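You operate a simulated robot arm through the tools that you are given. There is no shell and no other tool.

You are at the controls of a simulated robot arm. One attempt, no reset.

TASK
Shut both laptops down, close them and lay the charger on the one with the better pack.
Fine: the running screens show the pack figures; each screen is dark before its lid shuts; the charger has a purple dot.
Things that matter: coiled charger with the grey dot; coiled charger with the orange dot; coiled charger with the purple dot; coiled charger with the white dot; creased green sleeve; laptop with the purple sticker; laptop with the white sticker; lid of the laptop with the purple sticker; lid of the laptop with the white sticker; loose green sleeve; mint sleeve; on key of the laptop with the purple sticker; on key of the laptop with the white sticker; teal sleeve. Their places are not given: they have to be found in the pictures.

The check looks at the end state, three seconds after you hand in, the way a careful person would. Anything else that was tipped, shoved, dropped, spilled or broken makes it a failure. Lids that push on must go on centred and level and be pressed home; caps that screw on are set level and turned clockwise until they are tight.

THE ROBOT
A 7-joint arm with a three-finger gripper, fixed in place. Base frame: the origin is on the floor under the middle of its stand, x ahead of it, y to its left, z up; the work surface is at about z = 90. Units: cm, degrees, N and s.
It reaches about 134.2 cm from its shoulder. Its first joint turns from -166.0 to 166.0 degrees. Payload 2.69 kg.
The TCP is the grasp point between the finger pads, 3 cm short of the fingertips. In the tool frame z runs along the fingers and y along their closing line. The gripper opens to 12.8 cm; its body begins 11.7 cm behind the TCP.
Orientation is told as [roll, pitch, yaw] about the base's x, y, z axes, in that order, counted from this pose: with the fingers straight down and closing along the base's y, the tool's x points along the base's -x, its y along +y and its z along -z.

THE INTERFACE
- The arm moves only by the tool arm_command. Its argument "rows" is a list of rows, each a list of 6 numbers: the shift along the tool's x, y, z in cm, then the turn, a rotation vector about the tool's x, y, z in degrees. In form: [[x, y, z, ax, ay, az], ...]. A call has 1 to 20 rows; each row is the pose to reach, as a shift and turn from the pose commanded when the call began, along the tool's axes at that moment. "jaw" is the opening, from 0 (shut) to 1 (fully open), set as the call begins (left out, the last holds). A row lasts 0.2 s, in which the tool goes at most 5 cm and 8.6 degrees; a call with a longer step from one row to the next is refused whole, and so is a gripper value outside its range. A pose out of reach is approached as far as the arm can. The call stops where the force on the tool passes 90 N (or 10 N more than at its start, if that is more) or the arm is blocked; 0.2 s more then pass. The fingers move at their own pace (about 12.7 cm/s each) and stop on an object; they squeeze with about 29 N. The grip force told is the motor's: it shows also when the fingers shut on nothing. Time passes only in rows, and 0.2 s behind the last, so rows that repeat a pose let the fingers close. It gives the time, the measured TCP pose, the force on the tool (base axes), the opening and the grip force at its end, in the units of the frame above (readings bear some noise), with the torque about the TCP (base axes, N m) and any sound that the robot's microphone picked up.
- Cameras (640 x 400 px; columns grow to the right, rows downward): "scene" is fixed at [21.87, -49.84, 169.66]; the picture's right is [0.71, -0.71, 0.00], its down [-0.49, -0.49, -0.72] and it looks along [0.51, 0.51, -0.69] (base axes); focal length 322 px, centre (320, 200). "wrist" rides on the gripper at [5.8, 5.4, -13.1] in the tool frame; the picture's right is [-0.68, 0.74, 0.00], its down [-0.62, -0.57, -0.55] and it looks along [-0.40, -0.37, 0.84] (tool axes); focal length 234 px, centre (320, 200).
- camera(camera): a new picture of that camera. No time passes.
- slide_trunk(by): moves the trunk up (or, below 0, down) by that many cm; the arm rides with it, the base frame stays. It gives what a move gives, with no picture.
- probe_pixels(camera, pixels): for up to 12 pixels [column, row] of the newest picture of that camera ("zoom" is the newest enlarged one), the place [x, y, z] in the base frame of the surface seen there, good to about 0.3 cm. No time passes.
- inspect(camera, box): a new picture of the part [left, top, right, bottom] of that camera's present view, enlarged. No time passes.
- finish_job(): hands the job in; it is judged then, once.

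Leave the gripper open and the arm clear of the work at the hand-in unless told otherwise.

The tools are called as a command line: name --pt "numbers of a row" for each row, then --argument value for the rest, lists and objects as JSON in quotes. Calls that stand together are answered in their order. arm_command: Moves the arm, as the interface text tells. Its arguments: {"type":"object","properties":{"rows":{"type":"array","items":{"type":"array","items":{"type":"number"}}},"jaw":{"type":"number"}},"required":["rows"]} The other tools are called the same way: slide_trunk (by) moves the trunk up or down; camera (camera) takes a picture; probe_pixels (camera, pixels) gives the place of the surface under pixels of a picture; inspect (camera, box) takes an enlarged picture of a part of a camera's view; finish_job () hands the job in.

At the start:

```text
time: 0.0
position: [61.37, 7.41, 136.39]
tcp_rot: [0.0, 0.0, 0.0]
ft_force: [0.6, -0.9, 0.3]
torque: [0.0, 0.0, -0.01]
finger_gap: 12.8
grip_force: 0.0
trunk travel left (down, up): [-17.5, 17.5]
```

scene: 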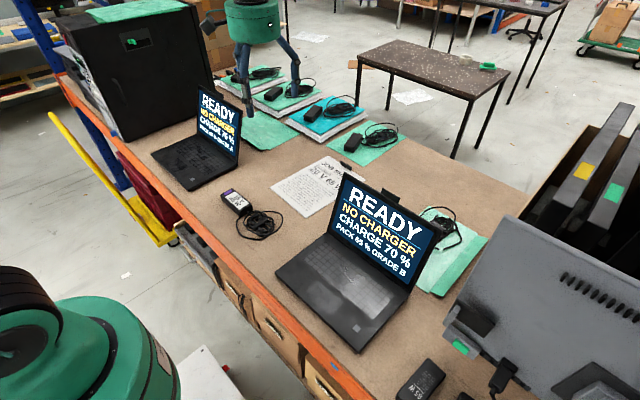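
wrist: 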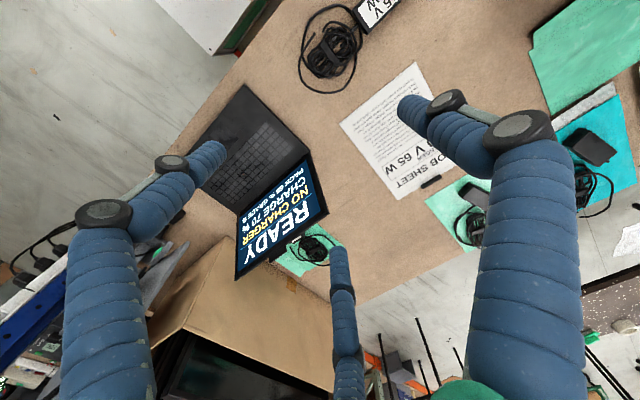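

The scene picture shows two running laptops: one at about (205,140), one at about (365,260). There are several chargers on green sleeves, and a job sheet at (305,185). I'll enlarge the parts that need reading.

inspect --camera "scene" --box '[150, 70, 290, 200]'

inspect --camera "scene" --box '[270, 160, 490, 360]'

inspect --camera "scene" --box '[210, 50, 410, 175]'

inspect --camera "scene" --box '[210, 150, 350, 245]'

inspect --camera "scene" --box '[380, 180, 640, 400]'

```text
3.08 times, centred on (220, 135) of scene
```

zoom: 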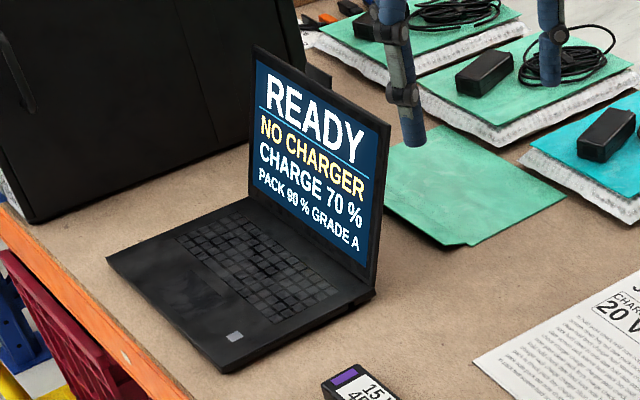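

```text
2.00 times, centred on (380, 260) of scene
```

zoom: 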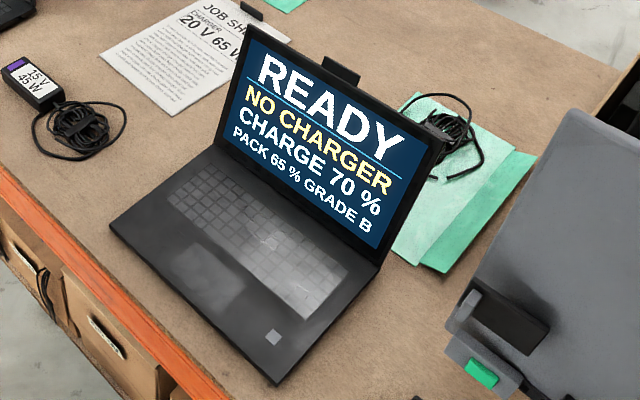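

```text
3.20 times, centred on (310, 112) of scene
```

zoom: 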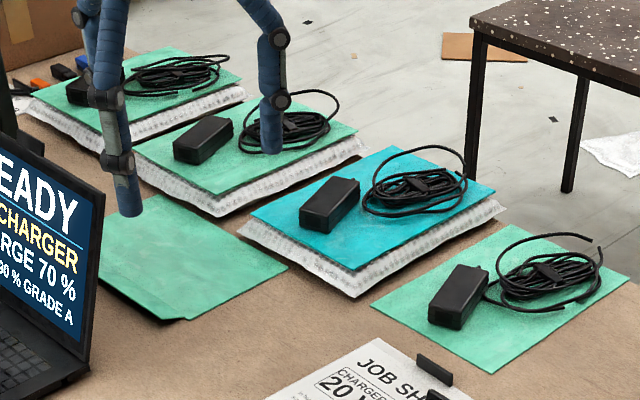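

```text
4.21 times, centred on (280, 198) of scene
```

zoom: 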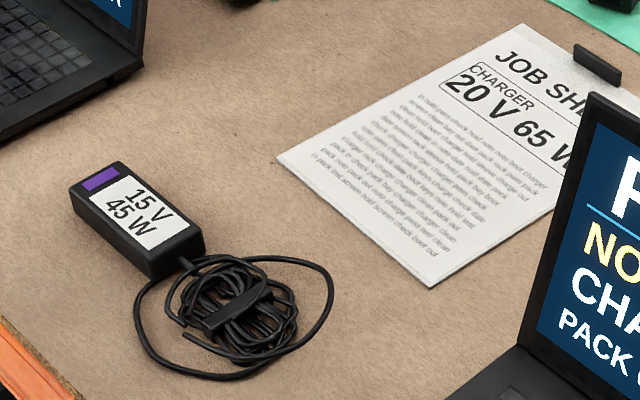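

```text
1.82 times, centred on (510, 290) of scene
```

zoom: 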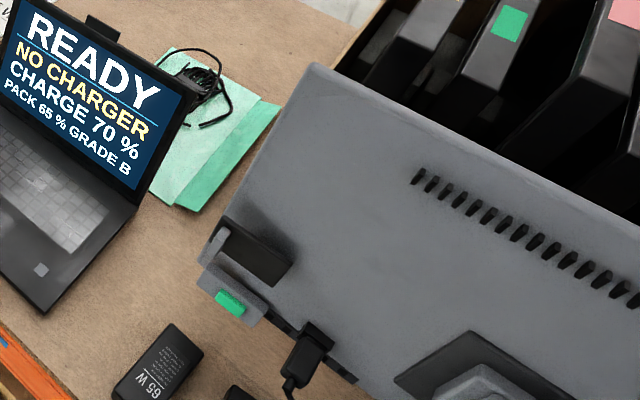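

The far-left laptop appears to read PACK 90 % GRADE A and the near one PACK 65 % GRADE B. Each has a small light square at the front-right of the deck. I'll enlarge the screens and decks further, and probe the main points of the scene for a map.

inspect --camera "scene" --box '[190, 80, 250, 160]'

inspect --camera "scene" --box '[150, 125, 240, 195]'

inspect --camera "scene" --box '[330, 280, 420, 360]'

probe_pixels --camera "scene" --pixels '[[152, 154], [194, 190], [240, 157], [200, 86], [241, 103], [203, 180], [275, 275], [358, 352], [413, 293], [343, 173], [441, 222], [366, 328]]'

probe_pixels --camera "scene" --pixels '[[235, 198], [260, 225], [352, 142], [381, 136], [313, 115], [340, 107], [273, 94], [300, 88], [445, 228], [420, 380], [305, 185], [268, 130]]'

```text
5.00 times, centred on (220, 120) of scene
```

zoom: 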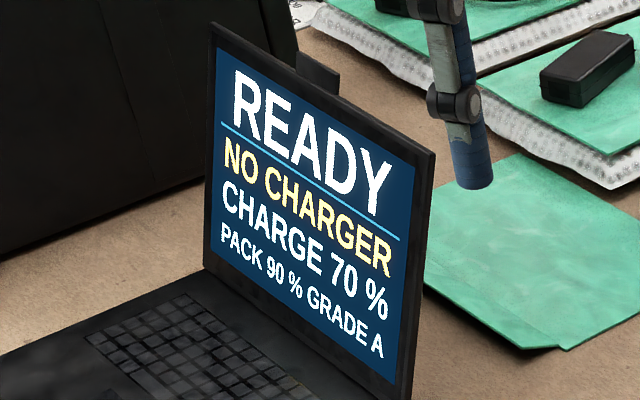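

```text
5.71 times, centred on (195, 160) of scene
```

zoom: 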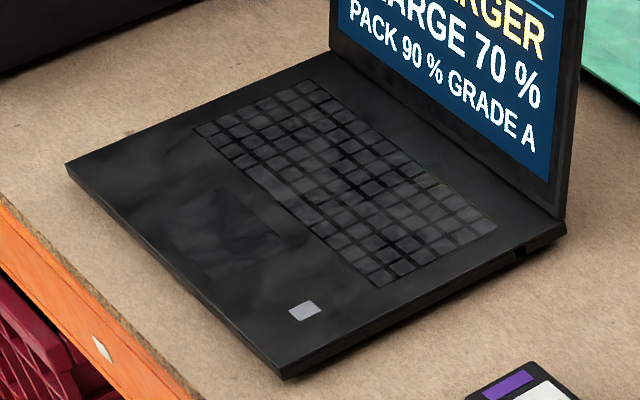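

```text
5.00 times, centred on (375, 320) of scene
```

zoom: 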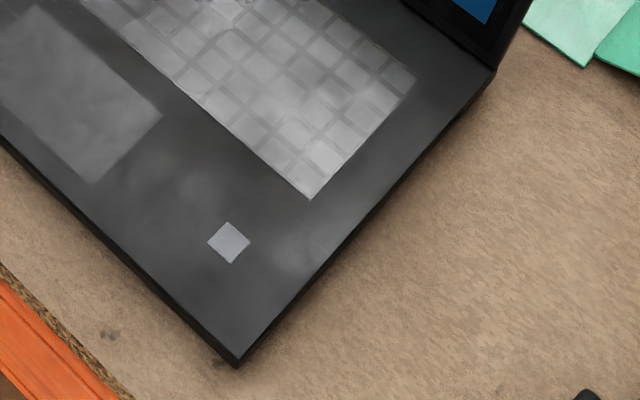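

```text
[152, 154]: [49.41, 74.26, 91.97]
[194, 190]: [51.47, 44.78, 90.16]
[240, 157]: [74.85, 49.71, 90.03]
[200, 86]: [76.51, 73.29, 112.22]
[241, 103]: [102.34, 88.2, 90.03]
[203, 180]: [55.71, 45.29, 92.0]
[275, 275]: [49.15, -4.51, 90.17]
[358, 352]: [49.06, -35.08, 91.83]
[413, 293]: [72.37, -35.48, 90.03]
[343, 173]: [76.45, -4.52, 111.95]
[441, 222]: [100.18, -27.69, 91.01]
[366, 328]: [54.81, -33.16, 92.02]
```

```text
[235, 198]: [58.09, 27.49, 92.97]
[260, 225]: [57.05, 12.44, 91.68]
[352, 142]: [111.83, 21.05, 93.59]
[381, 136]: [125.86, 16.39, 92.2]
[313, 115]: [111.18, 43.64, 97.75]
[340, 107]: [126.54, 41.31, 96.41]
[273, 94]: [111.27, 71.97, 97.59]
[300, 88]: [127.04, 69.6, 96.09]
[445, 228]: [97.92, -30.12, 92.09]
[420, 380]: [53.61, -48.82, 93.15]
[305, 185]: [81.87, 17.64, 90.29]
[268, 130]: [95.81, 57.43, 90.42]
```

I now have a map. The near laptop sits at x 49–72, y −35…−4.5 with its key near (54.8, −33.2, 92). The far laptop sits at x 49–75, y 45–74. The screens read 90 % grade A (far) and 65 % grade B (near). Next I'll enlarge parts of the wrist view to look for dots on the chargers.

inspect --camera "wrist" --box '[420, 60, 640, 260]'

inspect --camera "wrist" --box '[270, 0, 420, 100]'

inspect --camera "wrist" --box '[190, 80, 350, 290]'

inspect --camera "scene" --box '[380, 330, 500, 400]'

inspect --camera "scene" --box '[400, 190, 500, 300]'

inspect --camera "scene" --box '[200, 50, 320, 130]'

```text
2.00 times, centred on (530, 160) of wrist
```

zoom: 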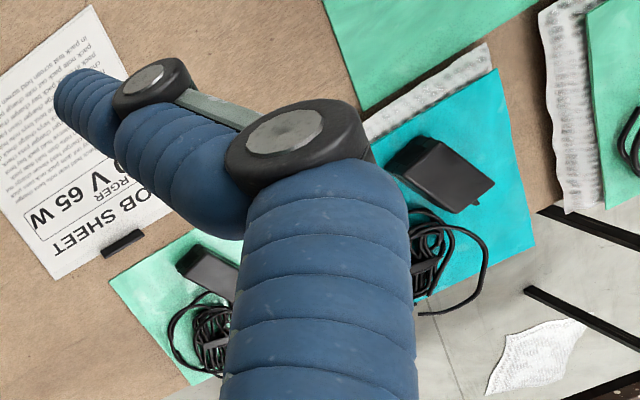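

```text
4.00 times, centred on (345, 50) of wrist
```

zoom: 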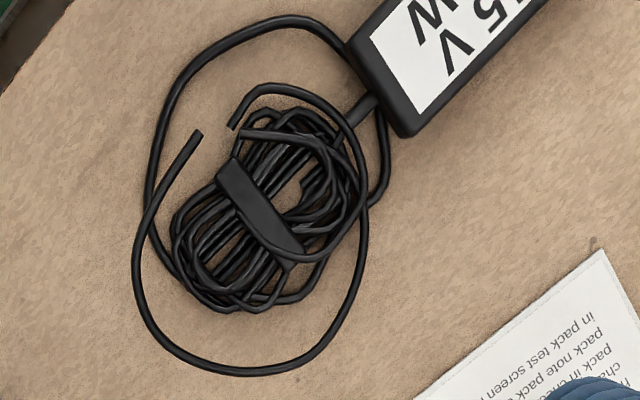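

```text
1.90 times, centred on (270, 185) of wrist
```

zoom: 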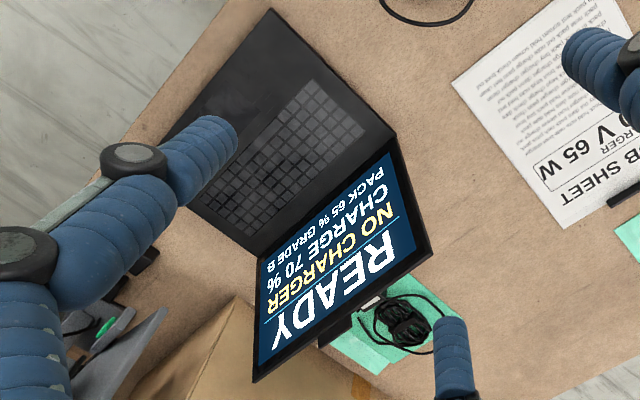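

```text
5.33 times, centred on (440, 365) of scene
```

zoom: 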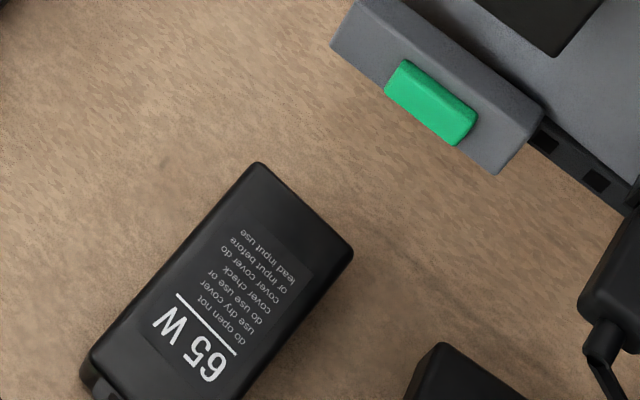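

```text
3.64 times, centred on (450, 245) of scene
```

zoom: 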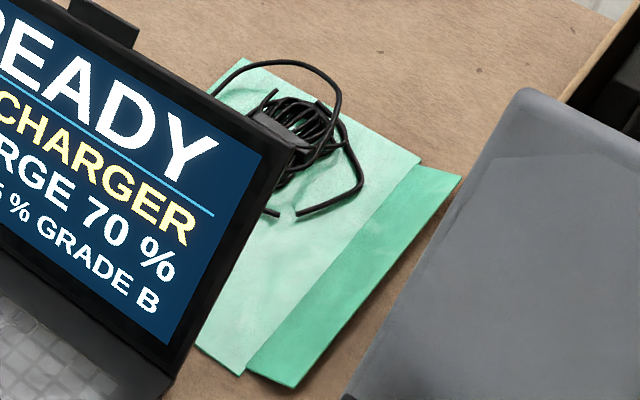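

```text
5.00 times, centred on (260, 90) of scene
```

zoom: 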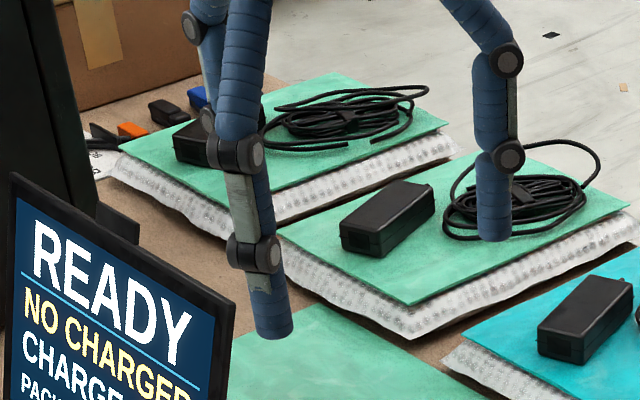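

The back-row bricks show no labels from this side, and one charger is half hidden behind the near laptop. I'll move the hand above the area behind the near lid, fingertips staying above 120 and the lid top being 112, and look down with the wrist camera.

arm_command --pt "-2.5 -2.5 1.2 0 0 0" --pt "-5 -5 2.5 0 0 0" --pt "-7.5 -7.5 4 0 0 0" --pt "-10 -10 5.5 0 0 0" --pt "-12.5 -12.5 7 0 0 0" --pt "-15 -15 8.5 0 0 0" --pt "-17.5 -17.5 9.8 0 0 0" --pt "-20 -20 11 0 0 0" --jaw 1

camera --camera "wrist"

```text
time: 1.8
position: [81.53, -12.57, 125.32]
tcp_rot: [0.0, 0.0, 0.0]
ft_force: [-0.9, -0.2, 0.1]
torque: [0.0, -0.02, -0.03]
finger_gap: 12.79
grip_force: 0.0
trunk travel left (down, up): [-17.5, 17.5]
```

```text
taken
```

wrist: 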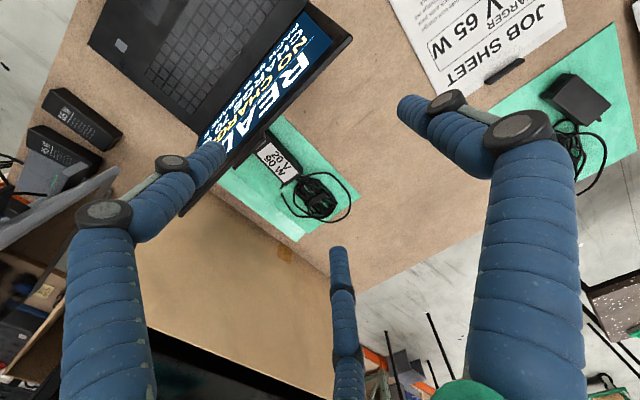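

The charger behind the near laptop lies at about (275,160) with a white label. I'll enlarge it.

inspect --camera "wrist" --box '[210, 100, 370, 250]'

inspect --camera "wrist" --box '[240, 125, 310, 190]'

probe_pixels --camera "wrist" --pixels '[[264, 138], [272, 155], [285, 170], [300, 180], [318, 200], [344, 198], [325, 170], [250, 150], [300, 235], [230, 165], [195, 190], [345, 38]]'

```text
2.67 times, centred on (290, 175) of wrist
```

zoom: 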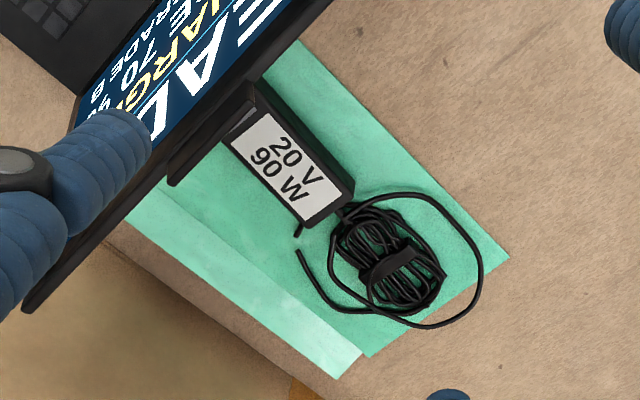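

```text
6.15 times, centred on (275, 158) of wrist
```

zoom: 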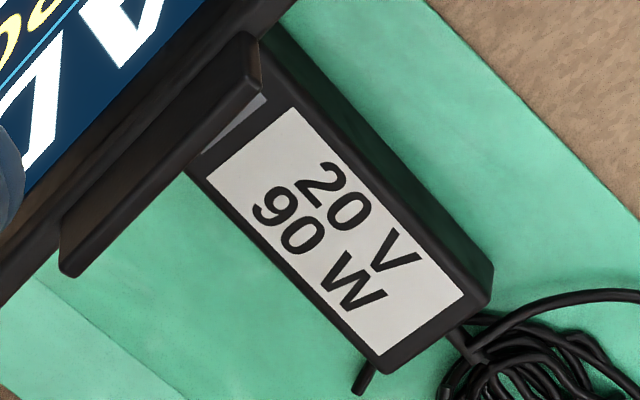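

```text
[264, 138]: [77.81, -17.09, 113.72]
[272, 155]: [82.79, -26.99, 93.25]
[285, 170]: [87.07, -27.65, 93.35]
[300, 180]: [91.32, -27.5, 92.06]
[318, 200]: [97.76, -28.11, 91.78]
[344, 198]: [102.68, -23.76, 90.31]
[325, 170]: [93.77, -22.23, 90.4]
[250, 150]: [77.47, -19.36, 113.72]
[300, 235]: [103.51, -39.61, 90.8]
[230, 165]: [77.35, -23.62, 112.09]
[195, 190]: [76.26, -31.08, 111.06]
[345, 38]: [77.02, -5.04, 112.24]
```

That one reads 20 V 90 W and carries a greyish mark under the lid tab. Marks therefore sit at the end of the label. I'll move up and left to look at the back row of chargers around x 111–127.

arm_command --pt "-1.4 4 -0.85 0 0 0" --pt "-2.8 8 -1.7 0 0 0" --pt "-4.2 12 -2.5 0 0 0" --pt "-5.6 16 -3.4 0 0 0" --pt "-7 20 -4.2 0 0 0" --pt "-8.4 24 -5.1 0 0 0" --pt "-9.8 28 -5.9 0 0 0" --pt "-11.2 32 -6.8 0 0 0" --pt "-12.6 36 -7.6 0 0 0" --pt "-14 40 -8.5 0 0 0" --pt "-15.4 44 -9.3 0 0 0" --pt "-16.5 47.6 -10 0 0 0"

camera --camera "wrist"

camera --camera "scene"

```text
time: 4.4
position: [95.49, 33.49, 135.17]
tcp_rot: [0.0, -0.4, 0.0]
ft_force: [-4.2, 0.2, 2.6]
torque: [0.12, -0.43, -0.02]
finger_gap: 12.75
grip_force: 0.0
out of reach, approached as far as the arm can: row 12
trunk travel left (down, up): [-17.5, 17.5]
```

```text
taken
```

wrist: 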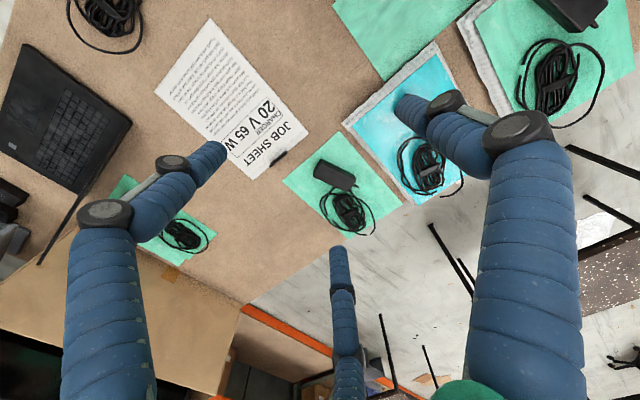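

```text
taken
```

scene: 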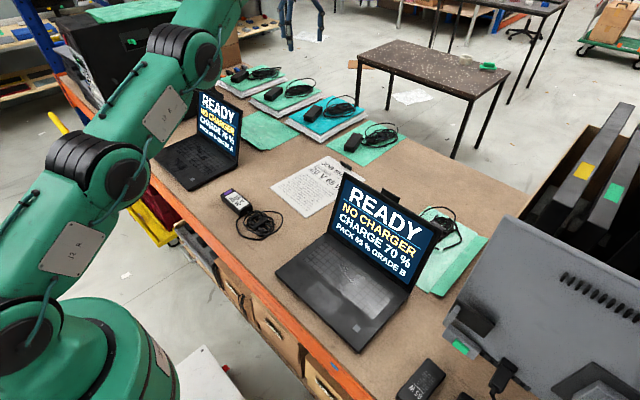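

The reach limit is near here, about 101 cm out with the fingers down. I'll enlarge the bricks seen at (335,175), (420,110) and (575,10).

inspect --camera "wrist" --box '[280, 120, 440, 250]'

inspect --camera "wrist" --box '[450, 0, 640, 140]'

inspect --camera "wrist" --box '[40, 160, 230, 280]'

inspect --camera "scene" --box '[220, 55, 310, 115]'

inspect --camera "scene" --box '[290, 85, 410, 165]'

```text
3.08 times, centred on (360, 185) of wrist
```

zoom: 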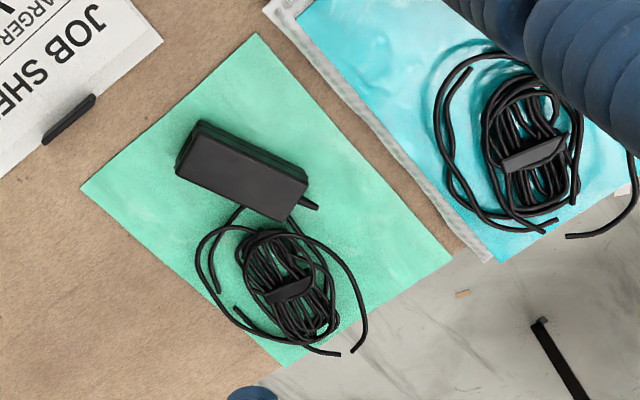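

```text
2.86 times, centred on (545, 70) of wrist
```

zoom: 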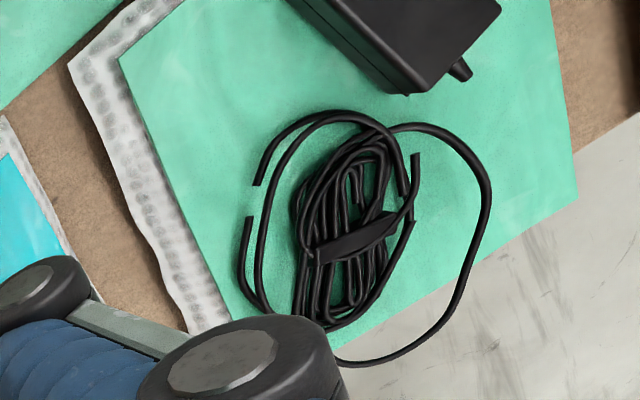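

```text
3.33 times, centred on (135, 220) of wrist
```

zoom: 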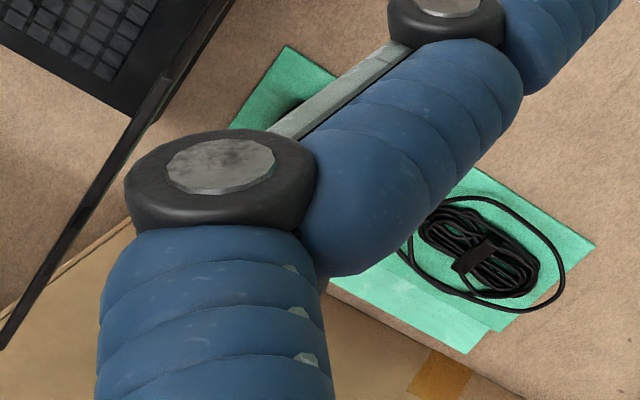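

```text
6.67 times, centred on (265, 85) of scene
```

zoom: 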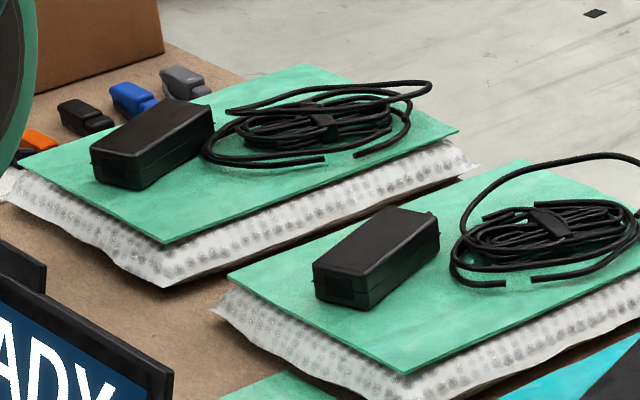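

```text
5.00 times, centred on (350, 125) of scene
```

zoom: 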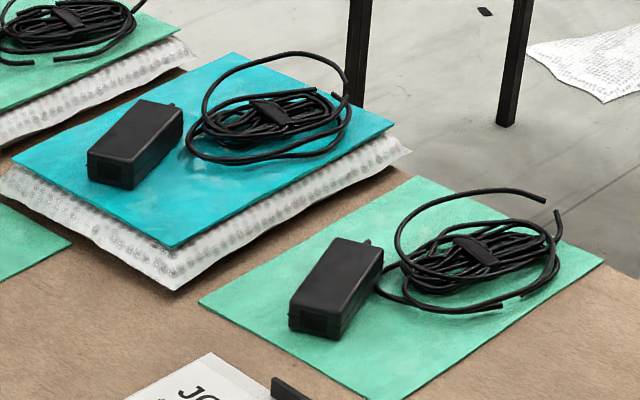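

None of the back-row bricks shows a mark on the faces I can see, and they lie at the edge of reach. I'll look behind the far laptop and around it next.

arm_command --pt "3 4 0 0 0 0" --pt "6 8 0 0 0 0" --pt "9 11.5 0 0 0 0" --pt "12 15 0 0 0 0" --pt "15 19 0 0 0 0" --pt "18 23 0 0 0 0" --pt "21 27 0 0 0 0"

camera --camera "wrist"

```text
time: 6.0
position: [74.88, 60.79, 134.71]
tcp_rot: [0.0, 0.1, 0.1]
ft_force: [0.8, -0.4, -0.3]
torque: [-0.01, 0.06, -0.02]
finger_gap: 12.78
grip_force: 0.1
trunk travel left (down, up): [-17.5, 17.5]
```

```text
taken
```

wrist: 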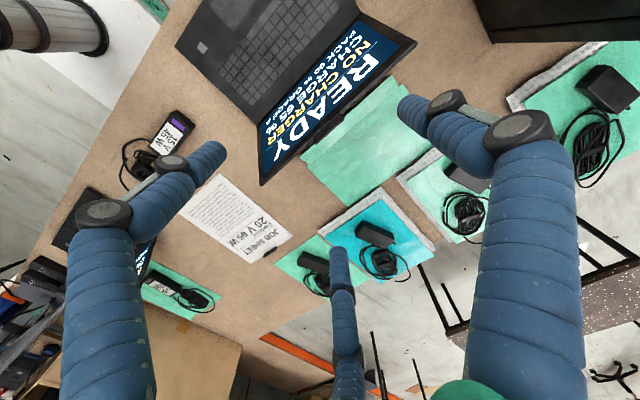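

Behind the far laptop there's only an empty green sleeve. I'll enlarge the purple-marked charger at (170,135), the far screen, and the back-row bricks.

inspect --camera "wrist" --box '[110, 95, 210, 190]'

inspect --camera "wrist" --box '[240, 0, 430, 190]'

inspect --camera "wrist" --box '[280, 160, 500, 300]'

inspect --camera "wrist" --box '[500, 40, 640, 180]'

inspect --camera "wrist" --box '[130, 240, 240, 330]'

```text
4.21 times, centred on (160, 142) of wrist
```

zoom: 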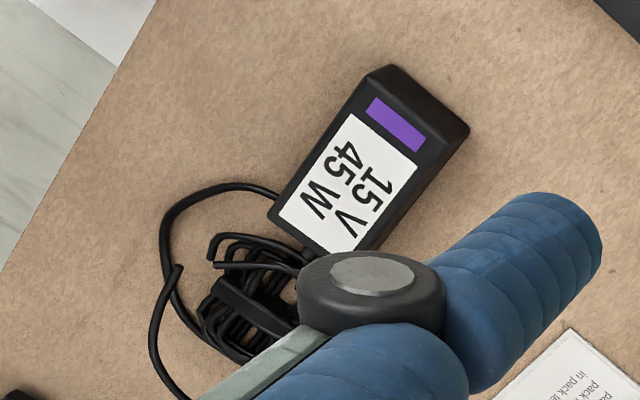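

```text
2.11 times, centred on (335, 95) of wrist
```

zoom: 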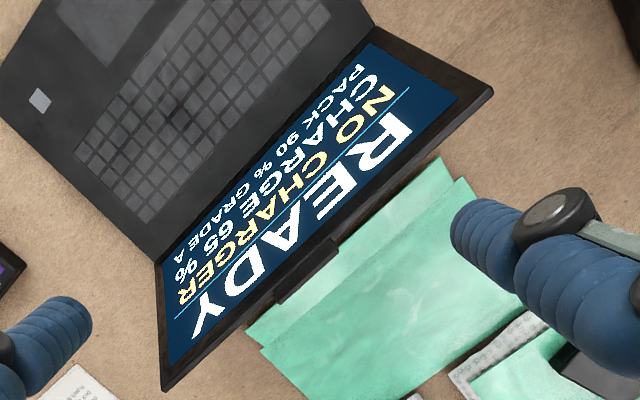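

```text
2.86 times, centred on (390, 230) of wrist
```

zoom: 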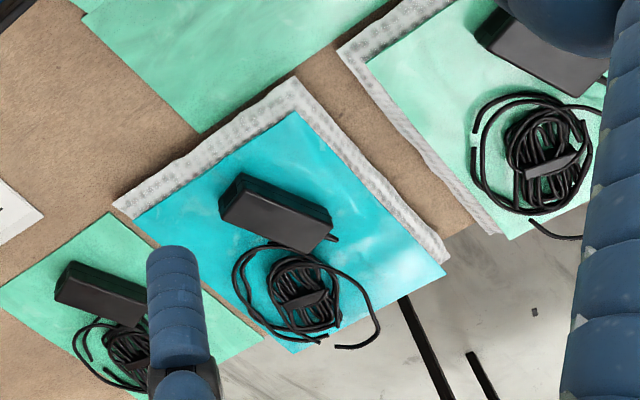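

```text
2.86 times, centred on (570, 110) of wrist
```

zoom: 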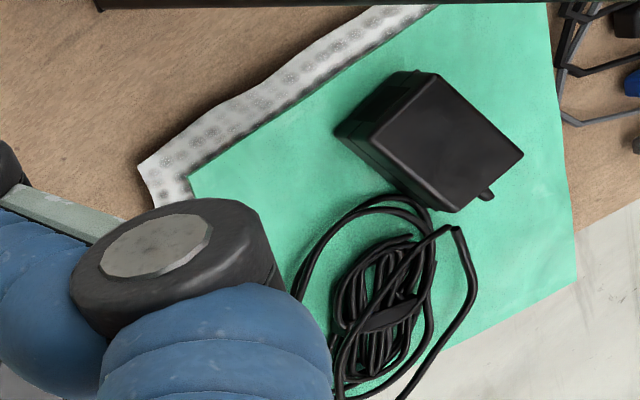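

```text
4.44 times, centred on (185, 285) of wrist
```

zoom: 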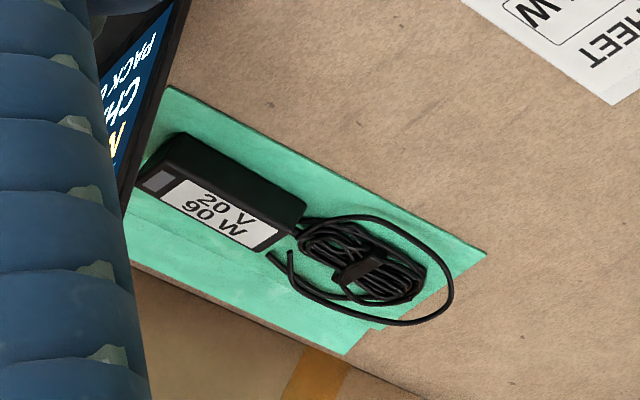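

The purple-marked charger (15 V 45 W) is at about (170,135) and is the only purple one. The 20 V 90 W one has a grey mark. The task names the purple dot, so I go by that mark. The far screen again reads PACK 90 % GRADE A, with charge now 65 %. I'll probe the far laptop's key, corners, lid and the charger.

probe_pixels --camera "wrist" --pixels '[[202, 47], [176, 42], [255, 110], [415, 42], [261, 184], [338, 113], [325, 135], [356, 12], [258, 130], [185, 115], [150, 160], [175, 122]]'

inspect --camera "wrist" --box '[165, 0, 365, 125]'

inspect --camera "wrist" --box '[180, 25, 230, 70]'

```text
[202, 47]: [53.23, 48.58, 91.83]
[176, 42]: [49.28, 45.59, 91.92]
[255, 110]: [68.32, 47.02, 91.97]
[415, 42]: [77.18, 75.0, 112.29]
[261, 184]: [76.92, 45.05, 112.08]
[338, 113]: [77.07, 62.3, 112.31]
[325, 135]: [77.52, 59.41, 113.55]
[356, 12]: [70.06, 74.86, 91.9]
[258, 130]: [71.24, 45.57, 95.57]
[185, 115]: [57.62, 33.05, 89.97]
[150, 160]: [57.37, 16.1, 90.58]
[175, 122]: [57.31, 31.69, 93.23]
```

```text
3.20 times, centred on (265, 62) of wrist
```

zoom: 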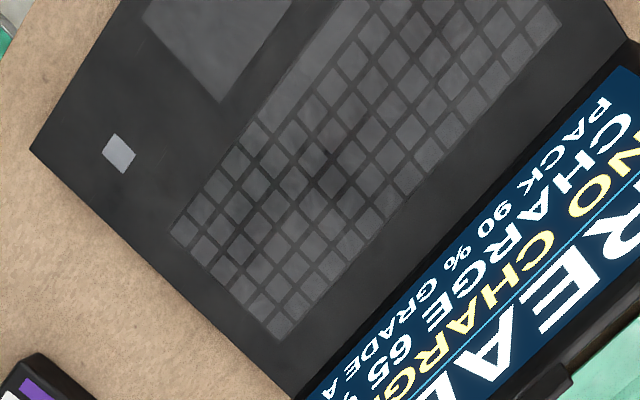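

```text
8.89 times, centred on (205, 48) of wrist
```

zoom: 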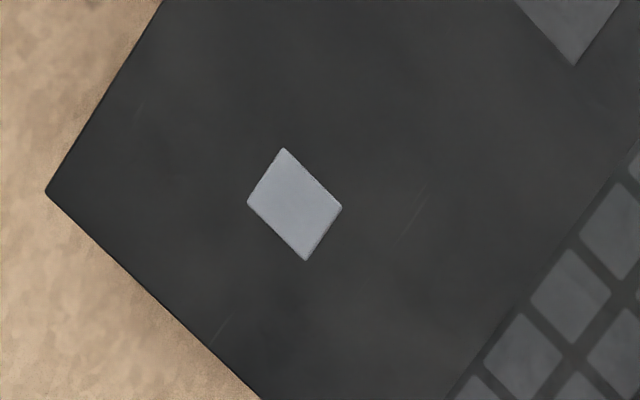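

The only key-like thing on the deck is the light square, far laptop at about (53.2, 48.6, 91.8), roughly 1.5 cm wide. The gripper shows three fingers spread around the axis. I'll close them in free air to see how the tips meet, which matters for pressing the small key.

arm_command --pt "0 0 0 0 0 0" --pt "0 0 0 0 0 0" --pt "0 0 0 0 0 0" --pt "0 0 0 0 0 0" --jaw 0

camera --camera "wrist"

camera --camera "scene"

```text
time: 7.0
position: [74.93, 60.66, 134.74]
tcp_rot: [0.0, 0.0, 0.0]
ft_force: [0.2, -0.2, -0.1]
torque: [0.03, 0.0, -0.03]
finger_gap: 0.21
grip_force: 28.9
trunk travel left (down, up): [-17.5, 17.5]
```

```text
taken
```

wrist: 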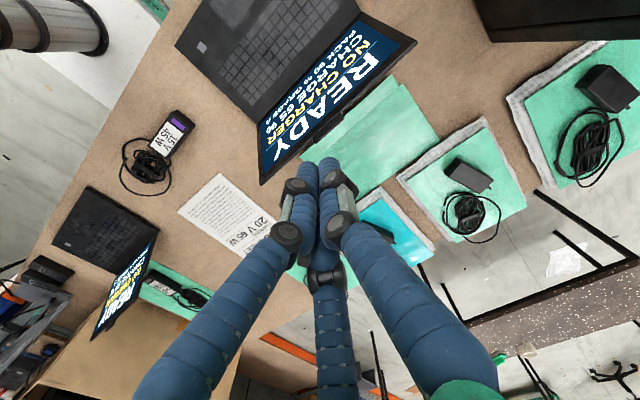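

```text
taken
```

scene: 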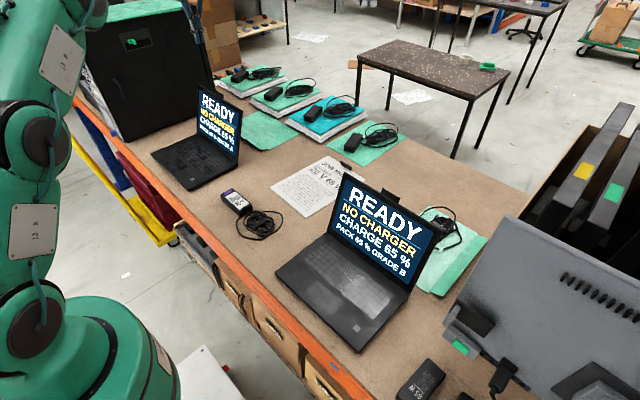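

The three fingers close radially to a bundle at about (327,170). I'll enlarge the bundle to judge its tip size.

inspect --camera "wrist" --box '[260, 140, 390, 290]'

probe_pixels --camera "wrist" --pixels '[[309, 166], [329, 160], [345, 172], [309, 180], [329, 175], [327, 195], [318, 163], [300, 175]]'

probe_pixels --camera "scene" --pixels '[[191, 179], [192, 180], [193, 181], [366, 328], [376, 327], [375, 329], [241, 107], [220, 98], [343, 173], [441, 224], [358, 352], [152, 154]]'

inspect --camera "scene" --box '[355, 305, 395, 345]'

```text
2.67 times, centred on (325, 215) of wrist
```

zoom: 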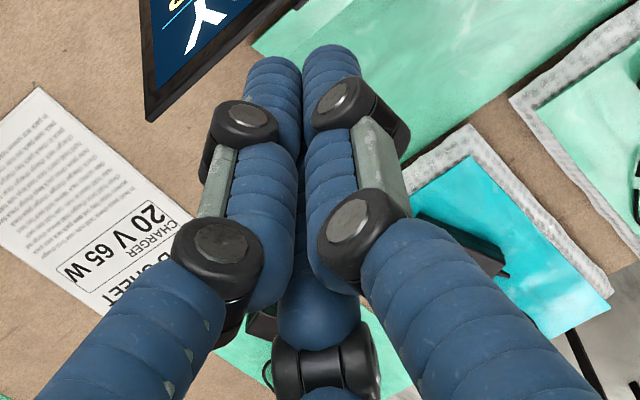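

```text
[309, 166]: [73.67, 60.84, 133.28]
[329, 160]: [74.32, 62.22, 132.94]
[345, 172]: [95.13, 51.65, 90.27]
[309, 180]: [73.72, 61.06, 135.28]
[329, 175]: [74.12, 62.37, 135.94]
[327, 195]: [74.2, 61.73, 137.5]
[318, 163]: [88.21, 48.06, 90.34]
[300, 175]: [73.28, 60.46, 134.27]
```

```text
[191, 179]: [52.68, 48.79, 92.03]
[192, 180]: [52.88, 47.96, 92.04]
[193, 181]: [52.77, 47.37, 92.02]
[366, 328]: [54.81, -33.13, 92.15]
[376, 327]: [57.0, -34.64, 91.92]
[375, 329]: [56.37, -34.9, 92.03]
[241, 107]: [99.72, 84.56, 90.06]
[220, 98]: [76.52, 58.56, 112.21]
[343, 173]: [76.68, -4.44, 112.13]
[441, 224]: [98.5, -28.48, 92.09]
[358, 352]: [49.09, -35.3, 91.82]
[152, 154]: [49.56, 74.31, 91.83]
```

```text
10.00 times, centred on (375, 325) of scene
```

zoom: 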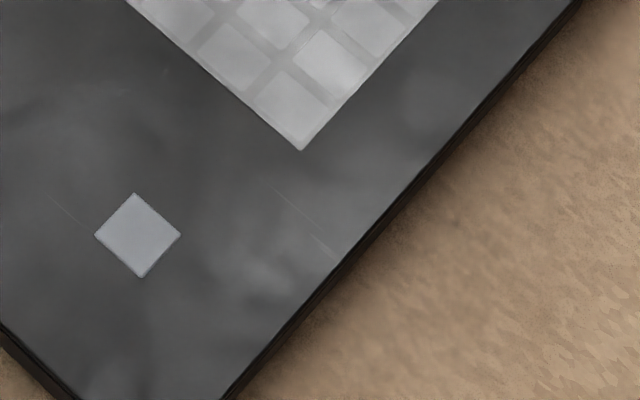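

The near key's centre in the scene picture is about (356.7, 328.5). I'll probe it and its edges through the newest zoom picture.

probe_pixels --camera "zoom" --pixels '[[137, 235], [135, 200], [100, 236], [140, 270], [175, 236], [137, 180], [80, 236], [140, 295], [195, 236], [300, 250], [200, 150]]'

inspect --camera "scene" --box '[172, 160, 212, 200]'

```text
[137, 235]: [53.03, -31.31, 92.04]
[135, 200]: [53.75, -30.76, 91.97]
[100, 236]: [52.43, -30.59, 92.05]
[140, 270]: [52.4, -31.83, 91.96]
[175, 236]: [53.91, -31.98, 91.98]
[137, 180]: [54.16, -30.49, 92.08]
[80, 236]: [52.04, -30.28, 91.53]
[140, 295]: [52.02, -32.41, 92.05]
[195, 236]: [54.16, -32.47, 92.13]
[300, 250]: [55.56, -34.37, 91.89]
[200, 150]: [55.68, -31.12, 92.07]
```

```text
10.00 times, centred on (192, 180) of scene
```

zoom: 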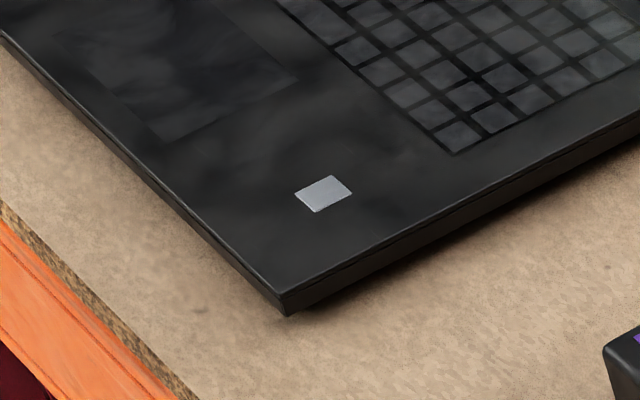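

Both keys are flush squares about 1.5 cm wide: near key at (53.0, −31.3, 92.0), far key at about (53.2, 48.4, 92). I'll press with one tip of the closed bundle, tilted 20° so that tip leads. First move: back and down to a point about 20 cm above the far key, tilting on the way.

arm_command --pt "3 -1.6 1.5 0 0 0" --pt "6.4 -3.2 3 4 0 0" --pt "9.6 -4.8 5 8 0 0" --pt "12.8 -6.4 8 12 0 0" --pt "16 -8 11 15 0 0" --pt "18.5 -9.6 14 18 0 0" --pt "20.5 -11.2 17 20 0 0" --pt "21.7 -12.3 20 20 0 0" --pt "21.7 -12.3 23 20 0 0" --jaw 0

camera --camera "wrist"

camera --camera "scene"

```text
time: 9.0
position: [53.4, 48.26, 111.7]
tcp_rot: [-20.0, 0.0, 0.0]
ft_force: [-0.9, 1.0, 0.0]
torque: [0.05, -0.01, -0.03]
finger_gap: 0.21
grip_force: 28.7
trunk travel left (down, up): [-17.5, 17.5]
```

```text
taken
```

wrist: 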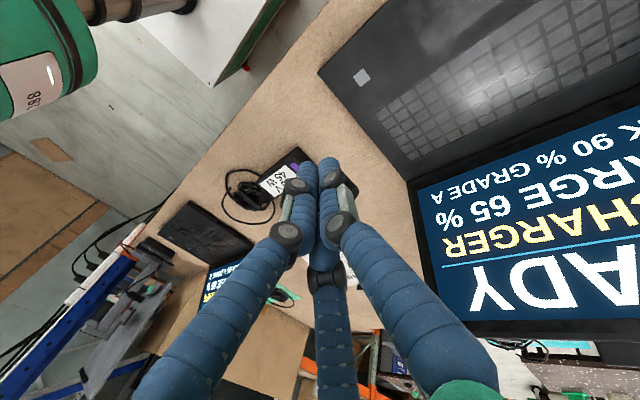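

```text
taken
```

scene: 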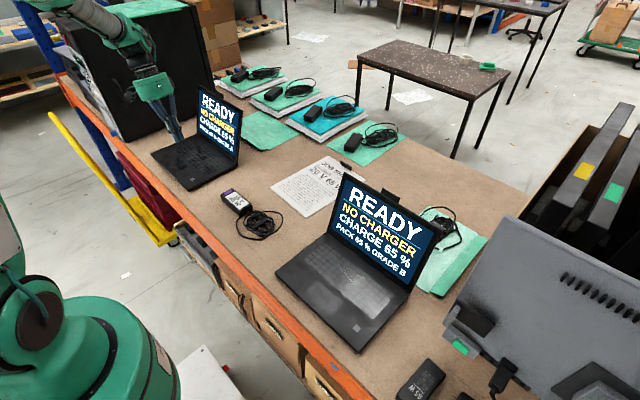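

The arm is tilted −20° over the far key, which shows at (362,76) in the wrist picture. I'll probe it again from here for a better position.

probe_pixels --camera "wrist" --pixels '[[362, 76], [359, 73], [365, 79], [357, 78], [366, 74], [320, 74], [408, 178], [317, 168], [333, 170]]'

inspect --camera "wrist" --box '[315, 40, 415, 110]'

```text
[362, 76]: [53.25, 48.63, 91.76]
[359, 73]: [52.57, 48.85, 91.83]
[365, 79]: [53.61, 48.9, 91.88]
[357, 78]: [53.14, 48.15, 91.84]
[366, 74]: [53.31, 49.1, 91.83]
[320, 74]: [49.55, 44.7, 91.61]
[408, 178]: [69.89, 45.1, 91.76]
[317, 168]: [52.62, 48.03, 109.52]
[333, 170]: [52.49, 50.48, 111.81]
```

```text
5.71 times, centred on (365, 75) of wrist
```

zoom: 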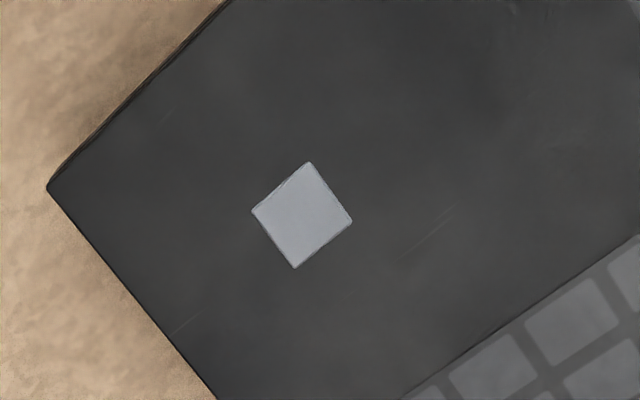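

Key centre is (53.2, 48.6, 91.85); the leading tip is about 16.6 cm above it. I'll descend straight down 15.3 cm in base z and check.

arm_command --pt "0 1.36 3.76 0 0 0" --pt "0 2.73 7.52 0 0 0" --pt "0 4.1 11.28 0 0 0" --pt "0 4.79 13.16 0 0 0" --pt "0 5.23 14.38 0 0 0"

camera --camera "wrist"

inspect --camera "scene" --box '[150, 110, 250, 200]'

```text
time: 10.2
position: [53.22, 48.37, 96.44]
tcp_rot: [-20.0, 0.0, 0.0]
ft_force: [-0.7, 0.2, 0.0]
torque: [0.02, 0.0, -0.02]
finger_gap: 0.21
grip_force: 29.6
trunk travel left (down, up): [-17.5, 17.5]
```

```text
taken
```

wrist: 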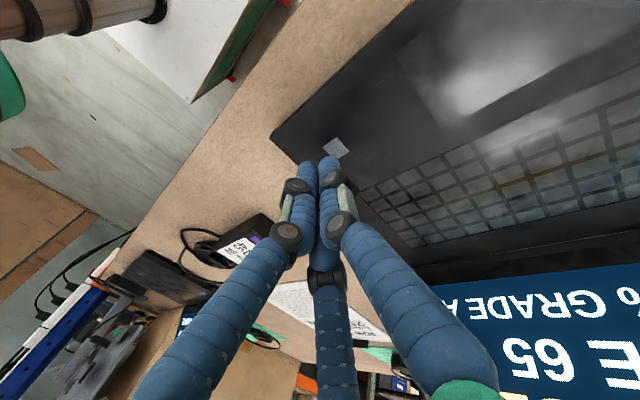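

```text
4.44 times, centred on (200, 155) of scene
```

zoom: 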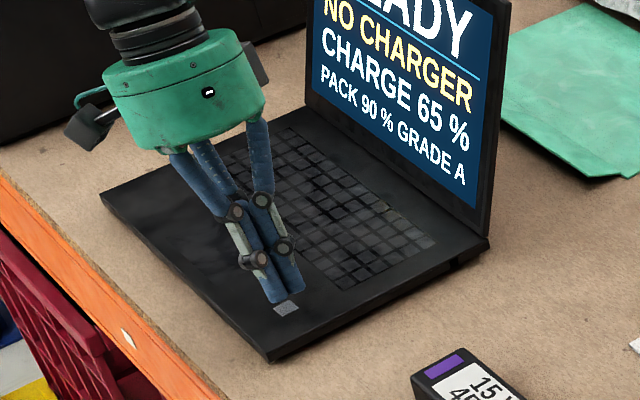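

The leading tip is next to the key at (336,150) with about 1.3 cm of air. I'll descend another 1.2 cm in small steps and watch the force.

arm_command --pt "0 0.17 0.47 0 0 0" --pt "0 0.27 0.75 0 0 0" --pt "0 0.34 0.94 0 0 0" --pt "0 0.41 1.13 0 0 0" --pt "0 0.41 1.13 0 0 0"

inspect --camera "scene" --box '[170, 150, 220, 200]'

```text
time: 11.4
position: [53.4, 48.4, 95.19]
tcp_rot: [-19.9, 0.0, 0.1]
ft_force: [0.2, 1.0, -0.5]
torque: [0.03, 0.01, -0.02]
finger_gap: 0.21
grip_force: 28.7
trunk travel left (down, up): [-17.5, 17.5]
```

```text
8.00 times, centred on (195, 175) of scene
```

zoom: 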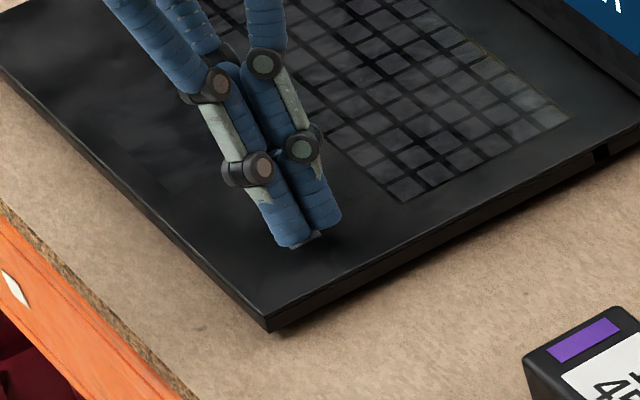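

The tip is almost on the key and the force is still near zero. I'll go down another 0.4 cm in 0.1 steps.

arm_command --pt "0 0.034 0.094 0 0 0" --pt "0 0.068 0.188 0 0 0" --pt "0 0.1 0.28 0 0 0" --pt "0 0.137 0.376 0 0 0"

camera --camera "scene"

```text
time: 12.4
position: [53.32, 48.33, 94.86]
tcp_rot: [-19.9, -0.1, 0.0]
ft_force: [-6.2, 0.7, 16.0]
torque: [0.1, 0.21, 0.05]
finger_gap: 0.21
grip_force: 28.8
trunk travel left (down, up): [-17.5, 17.5]
heard: click
```

```text
taken
```

scene: 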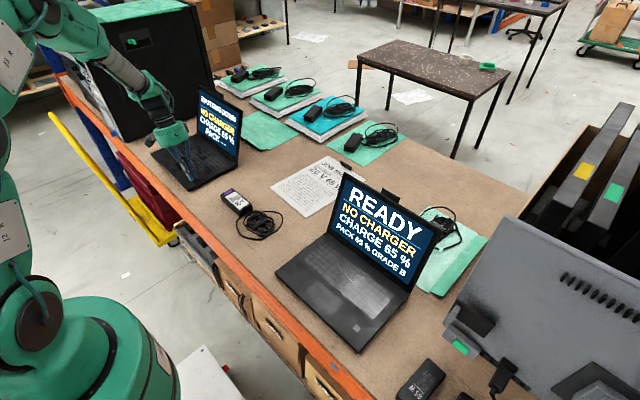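

A click was heard at 16 N. The far screen changed. I'll enlarge it to read the new text.

inspect --camera "scene" --box '[185, 75, 255, 165]'

```text
4.44 times, centred on (220, 120) of scene
```

zoom: 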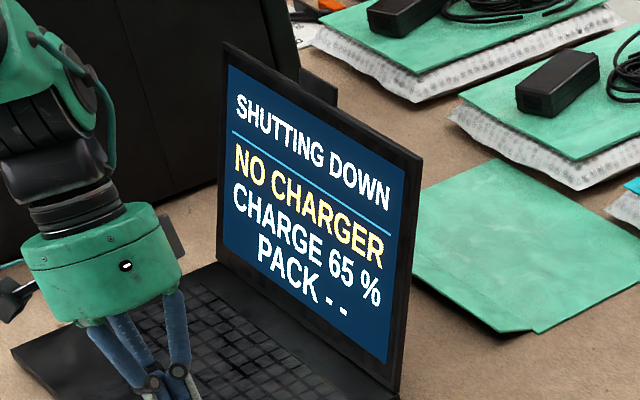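

It reads SHUTTING DOWN, so the square is the on key. I'll lift straight off the key and clear, then look at the screen again.

arm_command --pt "0 -0.17 -0.47 0 0 0" --pt "0 -0.68 -1.88 0 0 0" --pt "0 -2 -5.6 0 0 0" --pt "0 -3.5 -9.6 0 0 0" --pt "0 -5.1 -14 0 0 0" --pt "0 -6.5 -17.9 0 0 0"

camera --camera "scene"

inspect --camera "scene" --box '[185, 75, 255, 165]'

```text
time: 13.8
position: [53.32, 47.98, 113.67]
tcp_rot: [-20.0, 0.0, 0.1]
ft_force: [-0.3, -0.2, -0.1]
torque: [0.01, 0.02, 0.03]
finger_gap: 0.21
grip_force: 28.9
trunk travel left (down, up): [-17.5, 17.5]
```

```text
taken
```

scene: 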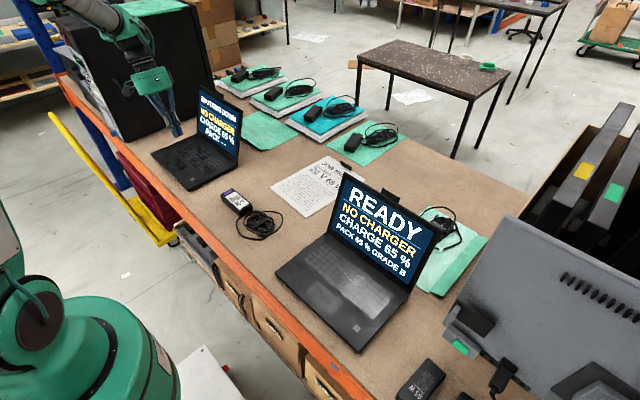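

```text
4.44 times, centred on (220, 120) of scene
```

zoom: 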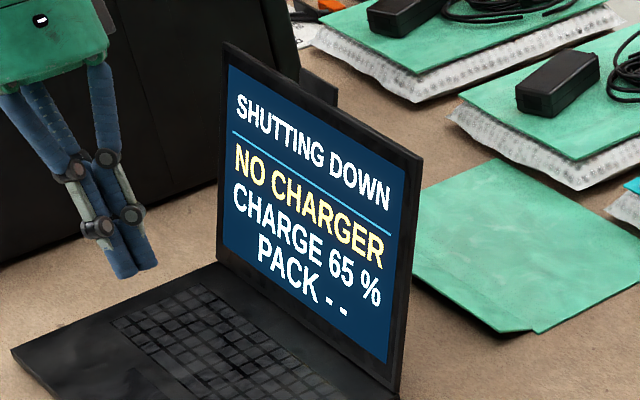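

The far laptop is still shutting down. Meanwhile I'll carry the tilted, closed fingers across at z ≈ 113 to above the near key at (53.0, −31.3). That path stays 20 cm in front of both lids.

arm_command --pt "0.15 -3.95 1.44 0 0 0" --pt "0.15 -7.91 2.88 0 0 0" --pt "0.15 -11.86 4.32 0 0 0" --pt "0.15 -15.81 5.75 0 0 0" --pt "0.15 -19.76 7.19 0 0 0" --pt "0.15 -23.72 8.63 0 0 0" --pt "0.15 -27.67 10.07 0 0 0" --pt "0.15 -31.62 11.51 0 0 0" --pt "0.15 -35.58 12.95 0 0 0" --pt "0.15 -39.53 14.38 0 0 0" --pt "0.15 -43.48 15.82 0 0 0" --pt "0.15 -47.44 17.26 0 0 0" --pt "0.15 -51.39 18.7 0 0 0" --pt "0.15 -55.34 20.14 0 0 0" --pt "0.15 -59.3 21.58 0 0 0" --pt "0.15 -63.25 23.01 0 0 0" --pt "0.15 -67.2 24.45 0 0 0" --pt "0.15 -71.15 25.89 0 0 0" --pt "0.15 -75.1 27.33 0 0 0"

camera --camera "wrist"

camera --camera "scene"

```text
time: 17.8
position: [53.16, -31.71, 113.78]
tcp_rot: [-20.0, 0.0, 0.0]
ft_force: [-0.6, 0.7, 1.0]
torque: [0.02, -0.03, 0.01]
finger_gap: 0.2
grip_force: 29.0
trunk travel left (down, up): [-17.5, 17.5]
```

```text
taken
```

wrist: 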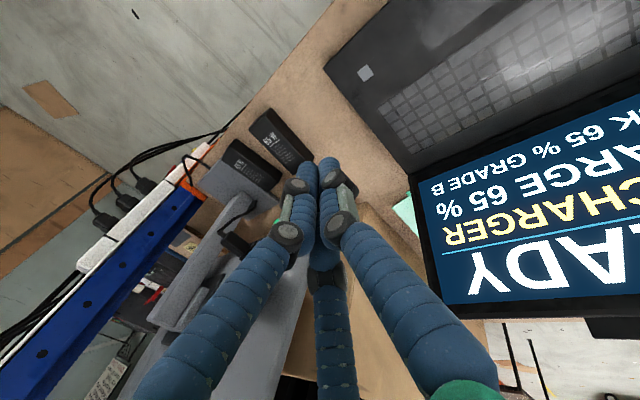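

```text
taken
```

scene: 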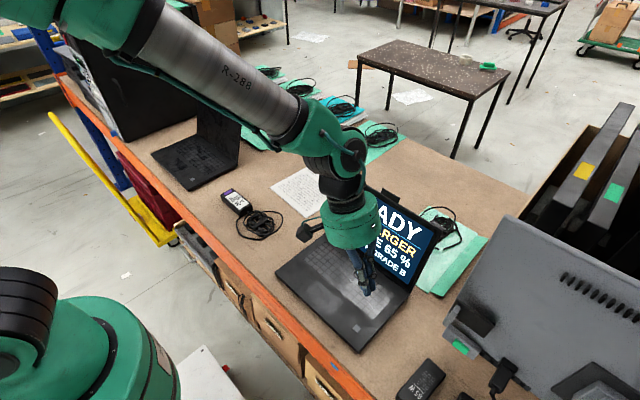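

The far screen has gone dark. The near key shows at (366,73) in the wrist view. I'll probe it.

probe_pixels --camera "wrist" --pixels '[[365, 73], [362, 70], [368, 76], [361, 75], [370, 71]]'

```text
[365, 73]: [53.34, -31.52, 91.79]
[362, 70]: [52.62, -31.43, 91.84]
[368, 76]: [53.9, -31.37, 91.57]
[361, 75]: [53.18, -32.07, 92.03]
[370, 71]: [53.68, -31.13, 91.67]
```

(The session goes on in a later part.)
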